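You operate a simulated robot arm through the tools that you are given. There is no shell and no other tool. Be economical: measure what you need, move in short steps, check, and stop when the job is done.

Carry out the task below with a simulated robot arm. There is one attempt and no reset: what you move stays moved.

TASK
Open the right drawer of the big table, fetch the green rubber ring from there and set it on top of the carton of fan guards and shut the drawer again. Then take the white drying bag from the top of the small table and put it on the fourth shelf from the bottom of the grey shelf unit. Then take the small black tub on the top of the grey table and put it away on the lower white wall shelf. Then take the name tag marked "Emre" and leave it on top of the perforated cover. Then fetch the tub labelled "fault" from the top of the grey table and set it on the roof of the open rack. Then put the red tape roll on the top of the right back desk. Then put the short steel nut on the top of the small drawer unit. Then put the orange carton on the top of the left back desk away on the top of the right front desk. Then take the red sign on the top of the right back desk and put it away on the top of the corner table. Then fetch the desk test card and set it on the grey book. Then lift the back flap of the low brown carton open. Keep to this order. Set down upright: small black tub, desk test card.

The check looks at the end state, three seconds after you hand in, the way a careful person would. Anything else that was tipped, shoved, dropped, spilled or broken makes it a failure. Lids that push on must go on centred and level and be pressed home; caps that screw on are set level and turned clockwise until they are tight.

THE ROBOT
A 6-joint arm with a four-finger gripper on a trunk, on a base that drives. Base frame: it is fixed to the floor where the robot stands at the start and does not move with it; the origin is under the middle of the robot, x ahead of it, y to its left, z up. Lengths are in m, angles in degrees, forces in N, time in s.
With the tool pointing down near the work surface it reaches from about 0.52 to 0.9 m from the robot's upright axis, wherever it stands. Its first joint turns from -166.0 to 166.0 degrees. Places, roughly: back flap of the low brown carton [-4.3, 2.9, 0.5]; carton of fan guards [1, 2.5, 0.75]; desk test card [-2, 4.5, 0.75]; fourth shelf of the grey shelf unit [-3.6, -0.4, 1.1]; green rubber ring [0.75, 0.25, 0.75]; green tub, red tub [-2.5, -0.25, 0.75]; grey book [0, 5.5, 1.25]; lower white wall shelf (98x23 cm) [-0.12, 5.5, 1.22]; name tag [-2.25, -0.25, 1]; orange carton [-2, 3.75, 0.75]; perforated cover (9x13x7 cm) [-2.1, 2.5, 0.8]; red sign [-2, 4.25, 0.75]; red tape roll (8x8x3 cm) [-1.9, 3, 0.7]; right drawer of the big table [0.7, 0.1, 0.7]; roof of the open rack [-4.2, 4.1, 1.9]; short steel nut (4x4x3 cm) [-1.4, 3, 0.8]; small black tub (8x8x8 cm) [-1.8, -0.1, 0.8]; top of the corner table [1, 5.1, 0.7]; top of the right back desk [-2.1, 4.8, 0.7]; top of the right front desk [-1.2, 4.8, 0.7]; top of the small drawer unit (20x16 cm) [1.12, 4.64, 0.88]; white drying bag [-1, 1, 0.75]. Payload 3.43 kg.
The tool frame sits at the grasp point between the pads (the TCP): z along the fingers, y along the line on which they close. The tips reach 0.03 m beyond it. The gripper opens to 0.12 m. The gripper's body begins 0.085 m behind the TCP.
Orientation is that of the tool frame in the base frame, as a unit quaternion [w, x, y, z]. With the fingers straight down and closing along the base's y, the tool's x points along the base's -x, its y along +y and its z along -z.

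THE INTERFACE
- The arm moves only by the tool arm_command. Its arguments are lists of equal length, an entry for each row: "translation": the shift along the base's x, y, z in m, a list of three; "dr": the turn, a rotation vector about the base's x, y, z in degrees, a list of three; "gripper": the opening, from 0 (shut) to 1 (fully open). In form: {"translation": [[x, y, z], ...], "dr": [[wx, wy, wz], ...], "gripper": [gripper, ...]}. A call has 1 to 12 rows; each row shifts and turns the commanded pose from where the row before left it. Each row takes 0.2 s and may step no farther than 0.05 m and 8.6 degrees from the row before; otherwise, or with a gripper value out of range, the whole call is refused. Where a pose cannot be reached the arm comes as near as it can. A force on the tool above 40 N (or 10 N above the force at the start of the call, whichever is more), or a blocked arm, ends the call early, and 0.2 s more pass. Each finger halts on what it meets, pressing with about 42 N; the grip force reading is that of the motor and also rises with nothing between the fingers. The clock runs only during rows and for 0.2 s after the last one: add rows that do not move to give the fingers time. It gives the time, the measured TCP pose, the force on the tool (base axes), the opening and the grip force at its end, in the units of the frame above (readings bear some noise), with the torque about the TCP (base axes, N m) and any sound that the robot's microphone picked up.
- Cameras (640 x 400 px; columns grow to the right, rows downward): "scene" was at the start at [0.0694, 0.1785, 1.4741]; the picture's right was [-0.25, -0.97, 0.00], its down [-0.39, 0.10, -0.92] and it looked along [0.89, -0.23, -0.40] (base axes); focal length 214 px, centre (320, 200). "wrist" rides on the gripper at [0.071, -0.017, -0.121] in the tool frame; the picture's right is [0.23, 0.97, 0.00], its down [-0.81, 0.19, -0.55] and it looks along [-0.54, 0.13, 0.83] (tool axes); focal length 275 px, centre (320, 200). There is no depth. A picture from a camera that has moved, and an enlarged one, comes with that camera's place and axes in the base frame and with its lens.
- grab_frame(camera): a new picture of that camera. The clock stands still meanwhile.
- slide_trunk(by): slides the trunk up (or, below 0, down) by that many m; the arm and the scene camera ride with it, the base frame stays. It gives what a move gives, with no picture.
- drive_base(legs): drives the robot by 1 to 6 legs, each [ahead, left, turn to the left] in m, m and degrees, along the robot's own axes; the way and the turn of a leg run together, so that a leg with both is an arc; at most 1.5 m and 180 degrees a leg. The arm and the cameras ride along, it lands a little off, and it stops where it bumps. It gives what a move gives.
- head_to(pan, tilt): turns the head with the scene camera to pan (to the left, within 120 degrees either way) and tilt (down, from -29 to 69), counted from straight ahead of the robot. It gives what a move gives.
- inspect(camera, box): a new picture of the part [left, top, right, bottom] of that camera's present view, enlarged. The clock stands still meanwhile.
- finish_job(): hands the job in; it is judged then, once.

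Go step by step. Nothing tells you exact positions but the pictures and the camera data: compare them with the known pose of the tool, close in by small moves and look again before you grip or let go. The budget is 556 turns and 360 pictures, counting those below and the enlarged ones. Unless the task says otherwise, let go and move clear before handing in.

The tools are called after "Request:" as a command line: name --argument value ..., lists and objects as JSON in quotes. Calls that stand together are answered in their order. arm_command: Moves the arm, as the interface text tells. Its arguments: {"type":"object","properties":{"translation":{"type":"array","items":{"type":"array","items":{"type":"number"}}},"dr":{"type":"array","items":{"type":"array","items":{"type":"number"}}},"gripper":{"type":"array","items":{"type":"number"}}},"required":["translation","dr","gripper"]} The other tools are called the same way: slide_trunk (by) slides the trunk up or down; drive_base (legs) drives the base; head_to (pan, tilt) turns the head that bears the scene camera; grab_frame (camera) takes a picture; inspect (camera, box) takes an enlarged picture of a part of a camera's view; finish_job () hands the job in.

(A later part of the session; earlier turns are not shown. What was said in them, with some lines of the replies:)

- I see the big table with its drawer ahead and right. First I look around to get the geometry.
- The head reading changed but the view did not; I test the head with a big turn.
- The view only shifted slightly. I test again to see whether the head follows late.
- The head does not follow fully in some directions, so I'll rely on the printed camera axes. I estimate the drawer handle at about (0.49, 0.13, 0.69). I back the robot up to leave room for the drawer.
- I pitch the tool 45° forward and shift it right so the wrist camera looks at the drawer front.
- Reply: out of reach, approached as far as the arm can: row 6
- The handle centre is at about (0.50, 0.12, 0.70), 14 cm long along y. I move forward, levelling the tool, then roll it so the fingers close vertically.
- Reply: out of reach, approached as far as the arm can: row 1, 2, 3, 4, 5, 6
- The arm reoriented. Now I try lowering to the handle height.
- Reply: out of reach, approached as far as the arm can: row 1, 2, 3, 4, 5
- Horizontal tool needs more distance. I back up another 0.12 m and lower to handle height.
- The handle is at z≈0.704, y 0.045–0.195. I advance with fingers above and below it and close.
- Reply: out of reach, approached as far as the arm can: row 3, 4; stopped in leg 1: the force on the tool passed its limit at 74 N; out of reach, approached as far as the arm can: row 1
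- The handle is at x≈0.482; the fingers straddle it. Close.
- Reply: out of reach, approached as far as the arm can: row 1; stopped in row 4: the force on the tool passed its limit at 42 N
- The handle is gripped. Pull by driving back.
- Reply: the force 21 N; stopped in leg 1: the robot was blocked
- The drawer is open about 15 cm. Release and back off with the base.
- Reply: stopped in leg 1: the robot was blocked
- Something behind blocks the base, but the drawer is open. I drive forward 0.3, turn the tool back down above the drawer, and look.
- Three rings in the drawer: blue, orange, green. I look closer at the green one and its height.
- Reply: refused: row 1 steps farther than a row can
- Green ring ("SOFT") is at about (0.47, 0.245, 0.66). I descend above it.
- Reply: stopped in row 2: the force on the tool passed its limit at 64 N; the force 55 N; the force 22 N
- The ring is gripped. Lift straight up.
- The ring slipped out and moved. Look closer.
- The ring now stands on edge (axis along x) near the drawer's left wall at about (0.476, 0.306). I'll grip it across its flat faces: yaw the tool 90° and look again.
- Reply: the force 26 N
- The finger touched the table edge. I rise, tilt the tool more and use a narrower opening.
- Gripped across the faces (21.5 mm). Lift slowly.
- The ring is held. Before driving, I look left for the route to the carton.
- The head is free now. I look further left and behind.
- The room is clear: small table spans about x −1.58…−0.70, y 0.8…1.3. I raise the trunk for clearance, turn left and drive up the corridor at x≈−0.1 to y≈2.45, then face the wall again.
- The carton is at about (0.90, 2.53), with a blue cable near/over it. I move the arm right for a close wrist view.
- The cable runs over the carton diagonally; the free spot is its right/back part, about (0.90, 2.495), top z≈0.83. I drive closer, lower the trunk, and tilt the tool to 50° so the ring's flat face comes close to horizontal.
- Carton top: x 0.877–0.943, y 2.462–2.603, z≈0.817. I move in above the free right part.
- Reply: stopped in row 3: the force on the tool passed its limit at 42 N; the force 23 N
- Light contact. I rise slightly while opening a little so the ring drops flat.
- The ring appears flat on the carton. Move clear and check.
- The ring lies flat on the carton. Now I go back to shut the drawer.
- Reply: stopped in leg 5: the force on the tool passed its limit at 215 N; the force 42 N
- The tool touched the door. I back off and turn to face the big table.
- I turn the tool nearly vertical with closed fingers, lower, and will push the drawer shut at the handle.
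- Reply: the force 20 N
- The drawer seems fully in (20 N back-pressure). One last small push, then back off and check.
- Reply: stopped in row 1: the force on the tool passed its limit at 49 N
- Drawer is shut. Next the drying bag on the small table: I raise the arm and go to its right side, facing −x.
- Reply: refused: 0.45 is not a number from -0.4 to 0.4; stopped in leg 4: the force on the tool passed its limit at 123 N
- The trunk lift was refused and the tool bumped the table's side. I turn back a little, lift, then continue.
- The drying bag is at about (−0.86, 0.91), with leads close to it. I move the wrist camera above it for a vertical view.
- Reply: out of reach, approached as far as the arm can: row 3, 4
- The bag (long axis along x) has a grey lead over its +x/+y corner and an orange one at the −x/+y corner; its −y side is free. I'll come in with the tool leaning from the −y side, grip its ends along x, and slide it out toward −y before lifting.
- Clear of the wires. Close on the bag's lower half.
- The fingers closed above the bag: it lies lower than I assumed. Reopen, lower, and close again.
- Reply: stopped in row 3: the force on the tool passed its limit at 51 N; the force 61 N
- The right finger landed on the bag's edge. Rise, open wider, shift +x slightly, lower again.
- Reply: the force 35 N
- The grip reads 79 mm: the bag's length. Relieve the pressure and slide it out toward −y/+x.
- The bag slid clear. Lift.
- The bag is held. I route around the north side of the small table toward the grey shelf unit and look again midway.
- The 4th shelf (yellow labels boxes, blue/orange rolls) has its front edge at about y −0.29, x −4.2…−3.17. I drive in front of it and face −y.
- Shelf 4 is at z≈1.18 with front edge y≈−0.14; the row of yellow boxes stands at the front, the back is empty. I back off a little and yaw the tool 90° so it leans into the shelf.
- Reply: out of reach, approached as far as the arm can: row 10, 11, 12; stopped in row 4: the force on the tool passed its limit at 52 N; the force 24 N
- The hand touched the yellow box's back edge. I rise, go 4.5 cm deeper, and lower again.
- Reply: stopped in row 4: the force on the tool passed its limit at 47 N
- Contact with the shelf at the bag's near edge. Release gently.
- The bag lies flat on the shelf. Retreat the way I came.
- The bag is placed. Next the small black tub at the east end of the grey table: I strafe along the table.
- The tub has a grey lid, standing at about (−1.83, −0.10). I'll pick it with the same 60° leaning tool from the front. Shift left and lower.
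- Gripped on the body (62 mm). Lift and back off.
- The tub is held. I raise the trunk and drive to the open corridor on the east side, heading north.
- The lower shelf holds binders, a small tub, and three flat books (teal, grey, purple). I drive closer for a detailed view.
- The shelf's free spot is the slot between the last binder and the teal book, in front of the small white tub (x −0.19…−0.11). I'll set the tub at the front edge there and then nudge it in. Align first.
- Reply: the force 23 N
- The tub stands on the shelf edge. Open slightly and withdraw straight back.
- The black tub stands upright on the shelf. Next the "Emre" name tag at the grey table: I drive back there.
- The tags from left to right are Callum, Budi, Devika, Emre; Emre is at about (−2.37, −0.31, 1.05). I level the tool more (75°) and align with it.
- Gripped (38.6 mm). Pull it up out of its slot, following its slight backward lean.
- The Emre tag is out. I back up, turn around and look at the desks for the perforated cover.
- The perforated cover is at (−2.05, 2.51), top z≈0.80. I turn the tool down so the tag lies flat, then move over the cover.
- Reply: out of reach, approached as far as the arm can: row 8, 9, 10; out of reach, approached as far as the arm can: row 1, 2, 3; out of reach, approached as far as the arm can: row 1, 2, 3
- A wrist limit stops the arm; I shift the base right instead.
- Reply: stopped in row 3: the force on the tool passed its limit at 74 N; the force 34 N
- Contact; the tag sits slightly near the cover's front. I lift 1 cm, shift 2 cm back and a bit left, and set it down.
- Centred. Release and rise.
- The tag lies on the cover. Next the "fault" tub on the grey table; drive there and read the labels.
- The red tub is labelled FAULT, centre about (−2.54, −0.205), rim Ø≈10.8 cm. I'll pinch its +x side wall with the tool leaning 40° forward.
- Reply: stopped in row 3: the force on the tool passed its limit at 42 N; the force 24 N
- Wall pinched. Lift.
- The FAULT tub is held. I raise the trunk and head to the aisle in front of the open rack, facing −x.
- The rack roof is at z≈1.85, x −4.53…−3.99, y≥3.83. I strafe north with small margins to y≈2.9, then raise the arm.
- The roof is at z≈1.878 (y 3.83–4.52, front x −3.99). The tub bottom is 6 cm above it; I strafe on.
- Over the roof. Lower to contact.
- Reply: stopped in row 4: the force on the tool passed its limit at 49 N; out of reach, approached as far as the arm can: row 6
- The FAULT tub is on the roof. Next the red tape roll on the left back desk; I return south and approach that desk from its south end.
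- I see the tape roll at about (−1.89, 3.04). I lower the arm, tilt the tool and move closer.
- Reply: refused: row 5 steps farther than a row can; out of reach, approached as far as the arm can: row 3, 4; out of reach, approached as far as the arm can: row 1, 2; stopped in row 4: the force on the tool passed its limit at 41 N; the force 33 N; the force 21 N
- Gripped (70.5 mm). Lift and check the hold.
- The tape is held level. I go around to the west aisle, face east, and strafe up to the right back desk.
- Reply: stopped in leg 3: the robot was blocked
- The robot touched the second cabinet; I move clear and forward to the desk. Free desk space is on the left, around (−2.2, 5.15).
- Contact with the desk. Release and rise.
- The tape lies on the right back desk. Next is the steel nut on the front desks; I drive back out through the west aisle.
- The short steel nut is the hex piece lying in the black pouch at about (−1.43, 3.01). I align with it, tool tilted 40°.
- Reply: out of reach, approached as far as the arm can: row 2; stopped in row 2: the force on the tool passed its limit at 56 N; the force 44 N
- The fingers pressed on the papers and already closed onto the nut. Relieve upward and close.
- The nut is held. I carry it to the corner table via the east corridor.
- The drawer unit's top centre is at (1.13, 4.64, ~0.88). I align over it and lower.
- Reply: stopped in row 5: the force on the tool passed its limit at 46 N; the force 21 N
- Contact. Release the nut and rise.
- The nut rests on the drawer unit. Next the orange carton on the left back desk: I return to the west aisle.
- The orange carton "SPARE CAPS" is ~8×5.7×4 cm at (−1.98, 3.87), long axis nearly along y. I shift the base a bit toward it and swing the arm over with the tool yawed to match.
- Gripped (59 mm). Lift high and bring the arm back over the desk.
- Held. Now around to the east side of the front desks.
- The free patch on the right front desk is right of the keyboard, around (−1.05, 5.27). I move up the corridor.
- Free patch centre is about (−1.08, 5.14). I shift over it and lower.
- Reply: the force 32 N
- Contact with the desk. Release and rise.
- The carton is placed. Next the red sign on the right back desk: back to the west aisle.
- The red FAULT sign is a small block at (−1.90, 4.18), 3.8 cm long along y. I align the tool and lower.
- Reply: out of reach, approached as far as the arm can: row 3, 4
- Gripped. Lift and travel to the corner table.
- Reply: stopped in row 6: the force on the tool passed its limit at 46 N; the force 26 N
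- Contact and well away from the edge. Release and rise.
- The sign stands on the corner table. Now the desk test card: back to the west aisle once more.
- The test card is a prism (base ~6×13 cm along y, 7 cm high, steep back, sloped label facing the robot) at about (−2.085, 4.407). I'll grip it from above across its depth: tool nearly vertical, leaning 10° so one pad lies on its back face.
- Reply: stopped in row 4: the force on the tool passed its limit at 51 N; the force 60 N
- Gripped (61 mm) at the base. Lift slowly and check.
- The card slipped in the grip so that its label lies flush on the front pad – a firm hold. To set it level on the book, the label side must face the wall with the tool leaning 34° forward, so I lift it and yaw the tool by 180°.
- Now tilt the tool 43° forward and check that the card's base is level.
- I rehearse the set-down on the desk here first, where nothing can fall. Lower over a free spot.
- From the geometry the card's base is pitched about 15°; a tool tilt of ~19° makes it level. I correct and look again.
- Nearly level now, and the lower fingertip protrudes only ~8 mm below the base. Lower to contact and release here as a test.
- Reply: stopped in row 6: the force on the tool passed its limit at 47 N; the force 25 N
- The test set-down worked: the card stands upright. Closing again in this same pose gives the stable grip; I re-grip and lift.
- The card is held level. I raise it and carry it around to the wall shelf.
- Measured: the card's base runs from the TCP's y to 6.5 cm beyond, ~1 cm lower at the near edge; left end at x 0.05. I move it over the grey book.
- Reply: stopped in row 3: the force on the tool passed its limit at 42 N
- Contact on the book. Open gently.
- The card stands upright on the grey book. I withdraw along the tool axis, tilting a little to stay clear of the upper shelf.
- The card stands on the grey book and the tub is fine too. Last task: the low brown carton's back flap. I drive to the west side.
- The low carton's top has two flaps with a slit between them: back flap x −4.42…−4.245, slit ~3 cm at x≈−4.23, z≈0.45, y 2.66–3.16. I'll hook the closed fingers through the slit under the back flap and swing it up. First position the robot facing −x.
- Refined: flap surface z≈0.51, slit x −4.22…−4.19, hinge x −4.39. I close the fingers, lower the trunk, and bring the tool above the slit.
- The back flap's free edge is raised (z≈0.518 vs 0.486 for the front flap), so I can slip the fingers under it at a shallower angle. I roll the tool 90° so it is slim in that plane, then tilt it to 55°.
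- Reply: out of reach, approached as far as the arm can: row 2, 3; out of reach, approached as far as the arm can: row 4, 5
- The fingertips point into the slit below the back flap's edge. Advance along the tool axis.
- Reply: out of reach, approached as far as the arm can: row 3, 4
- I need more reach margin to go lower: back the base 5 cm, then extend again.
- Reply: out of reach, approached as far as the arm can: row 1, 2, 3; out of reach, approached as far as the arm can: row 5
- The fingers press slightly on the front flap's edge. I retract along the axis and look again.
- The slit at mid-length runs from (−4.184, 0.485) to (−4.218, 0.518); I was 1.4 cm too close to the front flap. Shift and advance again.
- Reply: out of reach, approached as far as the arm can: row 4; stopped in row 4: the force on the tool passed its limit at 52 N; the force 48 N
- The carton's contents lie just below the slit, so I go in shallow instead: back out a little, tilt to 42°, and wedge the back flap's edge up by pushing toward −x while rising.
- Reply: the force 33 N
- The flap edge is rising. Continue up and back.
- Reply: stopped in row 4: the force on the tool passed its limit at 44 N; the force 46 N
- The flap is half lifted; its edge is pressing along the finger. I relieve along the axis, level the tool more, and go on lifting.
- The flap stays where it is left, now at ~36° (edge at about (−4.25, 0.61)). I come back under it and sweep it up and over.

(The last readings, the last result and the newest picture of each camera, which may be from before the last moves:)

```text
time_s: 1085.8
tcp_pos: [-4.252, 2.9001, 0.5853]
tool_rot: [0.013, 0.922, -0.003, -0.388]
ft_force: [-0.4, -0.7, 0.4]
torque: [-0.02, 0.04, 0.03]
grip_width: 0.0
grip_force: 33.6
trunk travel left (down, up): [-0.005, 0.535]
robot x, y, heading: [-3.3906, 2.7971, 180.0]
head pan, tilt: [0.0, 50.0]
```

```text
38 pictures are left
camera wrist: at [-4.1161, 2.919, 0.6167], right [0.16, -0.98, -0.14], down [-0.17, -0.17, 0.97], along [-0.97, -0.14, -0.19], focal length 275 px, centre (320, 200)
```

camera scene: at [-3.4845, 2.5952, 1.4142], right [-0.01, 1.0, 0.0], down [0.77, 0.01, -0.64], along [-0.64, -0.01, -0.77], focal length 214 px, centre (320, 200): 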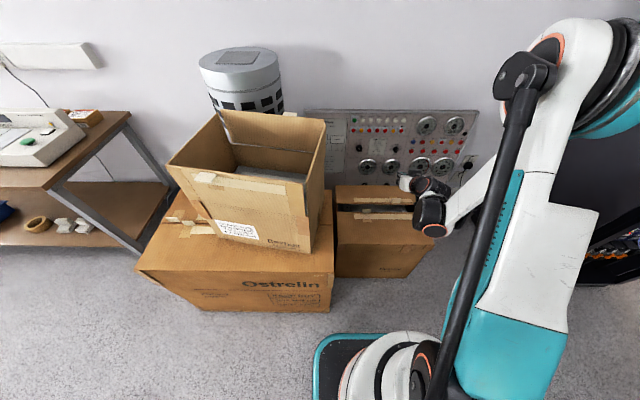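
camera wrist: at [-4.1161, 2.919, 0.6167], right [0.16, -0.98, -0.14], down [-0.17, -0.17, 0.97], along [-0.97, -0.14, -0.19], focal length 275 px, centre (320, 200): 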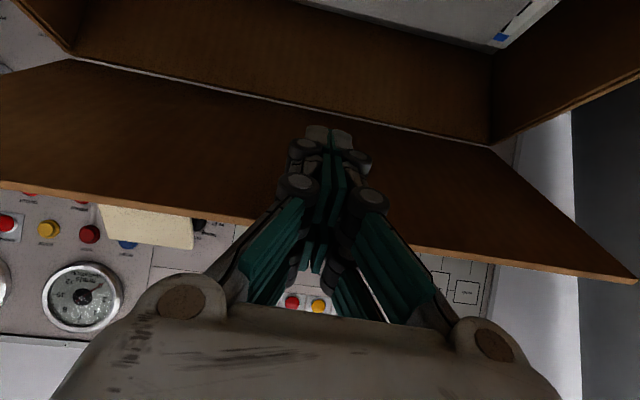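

The fingers are well under the flap now. Sweep up and back.

Request:
arm_command --translation '[[-0.008, 0, 0.018], [-0.01, 0, 0.018], [-0.014, 0, 0.016], [-0.018, 0, 0.012], [-0.02, 0, 0.008], [-0.022, 0, 0.004]]' --dr '[[0, 0, 0], [0, 0, 0], [0, 0, 0], [0, 0, 0], [0, 0, 0], [0, 0, 0]]' --gripper '[0, 0, 0, 0, 0, 0]'

Request:
grab_frame --camera "wrist"

Request:
inspect --camera "scene" --box '[325, 95, 445, 235]'

```text
time_s: 1087.2
tcp_pos: [-4.3435, 2.9011, 0.662]
tool_rot: [0.013, 0.922, -0.004, -0.388]
ft_force: [0.0, 1.5, 1.2]
torque: [0.0, 0.02, -0.04]
grip_width: 0.0003
grip_force: 33.3
trunk travel left (down, up): [-0.005, 0.535]
robot x, y, heading: [-3.3845, 2.7935, 179.8]
head pan, tilt: [0.0, 50.0]
```

```text
37 pictures are left
camera wrist: at [-4.2077, 2.9183, 0.6941], right [0.16, -0.98, -0.14], down [-0.17, -0.17, 0.97], along [-0.97, -0.14, -0.19], focal length 275 px, centre (320, 200)
```

wrist: 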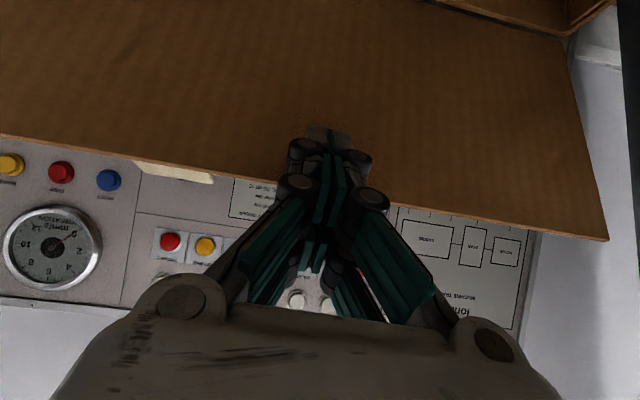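

```text
2.86 times, centred on (385, 165) of scene
camera zoom: at [-3.4467, 2.5965, 1.4143], right [0.0, 1.0, 0.0], down [0.77, 0.0, -0.64], along [-0.64, 0.0, -0.77], focal length 613 px, centre (134, 300)
```

zoom: 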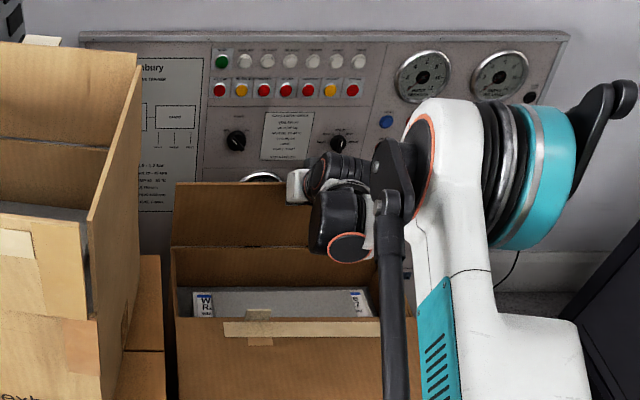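

The flap is almost vertical. I push it past vertical by driving 5 cm forward.

Request:
drive_base --legs '[[0.05, 0, 0]]'

Request:
grab_frame --camera "wrist"

Request:
inspect --camera "scene" --box '[305, 95, 445, 235]'

```text
time_s: 1088.2
tcp_pos: [-4.3947, 2.9007, 0.6615]
tool_rot: [0.013, 0.922, -0.003, -0.388]
ft_force: [0.6, 0.1, 0.8]
torque: [0.0, -0.03, 0.03]
grip_width: 0.0
grip_force: 33.0
trunk travel left (down, up): [-0.005, 0.535]
robot x, y, heading: [-3.4427, 2.7926, 179.9]
head pan, tilt: [0.0, 50.0]
```

```text
35 pictures are left
camera wrist: at [-4.2588, 2.9178, 0.694], right [0.16, -0.98, -0.14], down [-0.17, -0.17, 0.97], along [-0.97, -0.14, -0.19], focal length 275 px, centre (320, 200)
```

wrist: 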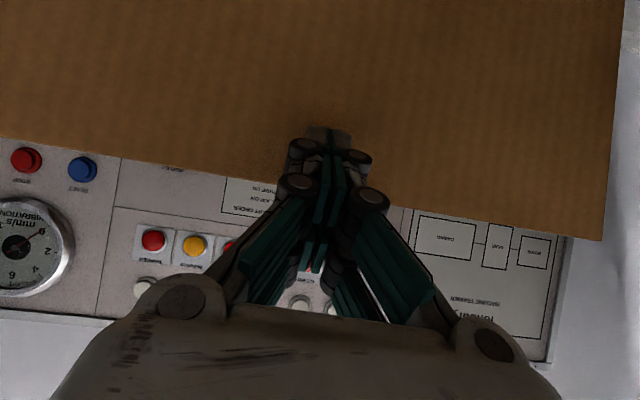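

```text
2.86 times, centred on (375, 165) of scene
camera zoom: at [-3.4976, 2.5965, 1.4143], right [0.0, 1.0, 0.0], down [0.77, 0.0, -0.64], along [-0.64, 0.0, -0.77], focal length 613 px, centre (163, 300)
```

zoom: 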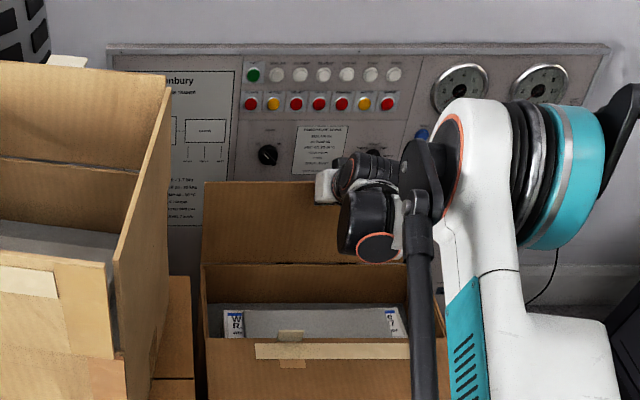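

The flap leans past vertical (~105°). A little more, then withdraw.

Request:
drive_base --legs '[[0.025, 0, 0]]'

Request:
drive_base --legs '[[-0.1, 0, 0]]'

Request:
arm_command --translation '[[0.04, 0, 0.02], [0.03, 0, 0.035], [0, 0, 0.045], [0, 0, 0.045], [0, 0, 0.045]]' --dr '[[0, 0, 0], [0, 0, 0], [0, 0, 0], [0, 0, 0], [0, 0, 0]]' --gripper '[0, 0, 0, 0, 0]'

Request:
grab_frame --camera "scene"

```text
time_s: 1089.0
tcp_pos: [-4.4187, 2.8993, 0.6625]
tool_rot: [0.012, 0.922, -0.004, -0.388]
ft_force: [-0.2, -0.5, -0.6]
torque: [-0.02, 0.0, 0.0]
grip_width: 0.0
grip_force: 33.2
trunk travel left (down, up): [-0.005, 0.535]
robot x, y, heading: [-3.4652, 2.794, 180.1]
head pan, tilt: [0.0, 50.0]
```

```text
time_s: 1090.1
tcp_pos: [-4.322, 2.8977, 0.6611]
tool_rot: [0.013, 0.922, -0.003, -0.388]
ft_force: [-0.5, 0.3, -1.0]
torque: [-0.05, 0.03, 0.02]
grip_width: 0.0
grip_force: 33.9
trunk travel left (down, up): [-0.005, 0.535]
robot x, y, heading: [-3.3691, 2.7928, -179.8]
head pan, tilt: [0.0, 50.0]
```

```text
time_s: 1091.3
tcp_pos: [-4.2497, 2.8972, 0.8497]
tool_rot: [0.013, 0.922, -0.003, -0.387]
ft_force: [-0.8, -0.8, -1.1]
torque: [0.03, -0.03, 0.02]
grip_width: 0.0
grip_force: 33.5
trunk travel left (down, up): [-0.005, 0.535]
robot x, y, heading: [-3.3687, 2.796, -180.2]
head pan, tilt: [0.0, 50.0]
```

```text
33 pictures are left
camera scene: at [-3.4245, 2.5964, 1.4143], right [0.0, 1.0, 0.0], down [0.77, 0.0, -0.64], along [-0.64, 0.0, -0.77], focal length 214 px, centre (320, 200)
```

scene: 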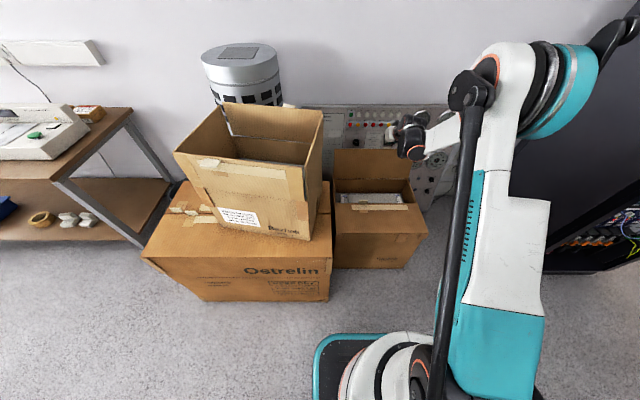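

The back flap stands open. I check the carton once more closely.

Request:
inspect --camera "scene" --box '[310, 130, 450, 280]'

Request:
arm_command --translation '[[0.03, 0, 0.04], [0.03, 0, 0.04], [0.03, 0, 0.04]]' --dr '[[0, 0, 0], [0, 0, 0], [0, 0, 0]]' --gripper '[0, 0, 0]'

```text
2.67 times, centred on (380, 205) of scene
camera zoom: at [-3.4245, 2.5964, 1.4143], right [0.0, 1.0, 0.0], down [0.77, 0.0, -0.64], along [-0.64, 0.0, -0.77], focal length 572 px, centre (160, 187)
```

zoom: 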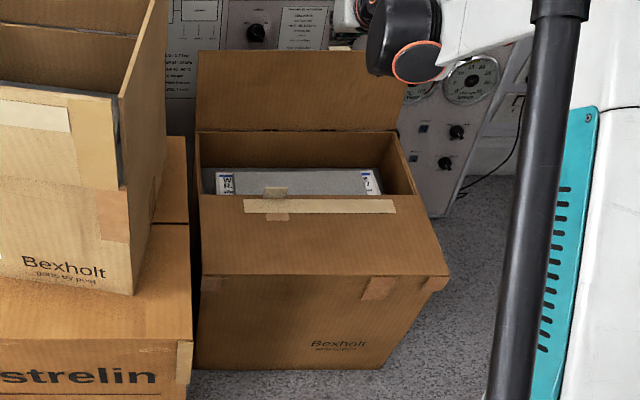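

```text
time_s: 1092.1
tcp_pos: [-4.1603, 2.8971, 0.9724]
tool_rot: [0.014, 0.922, -0.002, -0.387]
ft_force: [-0.1, -0.1, 0.0]
torque: [-0.02, 0.0, 0.02]
grip_width: 0.0
grip_force: 33.4
trunk travel left (down, up): [-0.005, 0.535]
robot x, y, heading: [-3.3662, 2.7984, -179.7]
head pan, tilt: [0.0, 50.0]
```

All the steps have been carried out, the back flap stands open and the arm is clear, so I hand in.

Request:
finish_job

```text
The job is handed in.
```

I carried out all eleven tasks in the order you gave and handed the job in; no score came back, so I can't say whether it passed.

These points might matter in the check:

- **Test card:** it stands upright on the grey book, but its label faces the wall. It could only be set level there with that side turned away.
- **Small black tub:** it stands upright at the very front edge of the lower wall shelf, in front of the small white tub. There was no deeper free spot.
- **Contacts along the way:** the arm or base bumped the door, the grey cart, the small table, a yellow box on the grey shelf unit and the second cabinet. I pressed briefly on the carton's front flap. I saw nothing shifted in the pictures I took, but I did not go back to check every one of them.
- **Green ring:** it slipped once inside the drawer before I got it out. The drawer is shut again, and the ring lies flat on the carton, next to a cable draped over its top.
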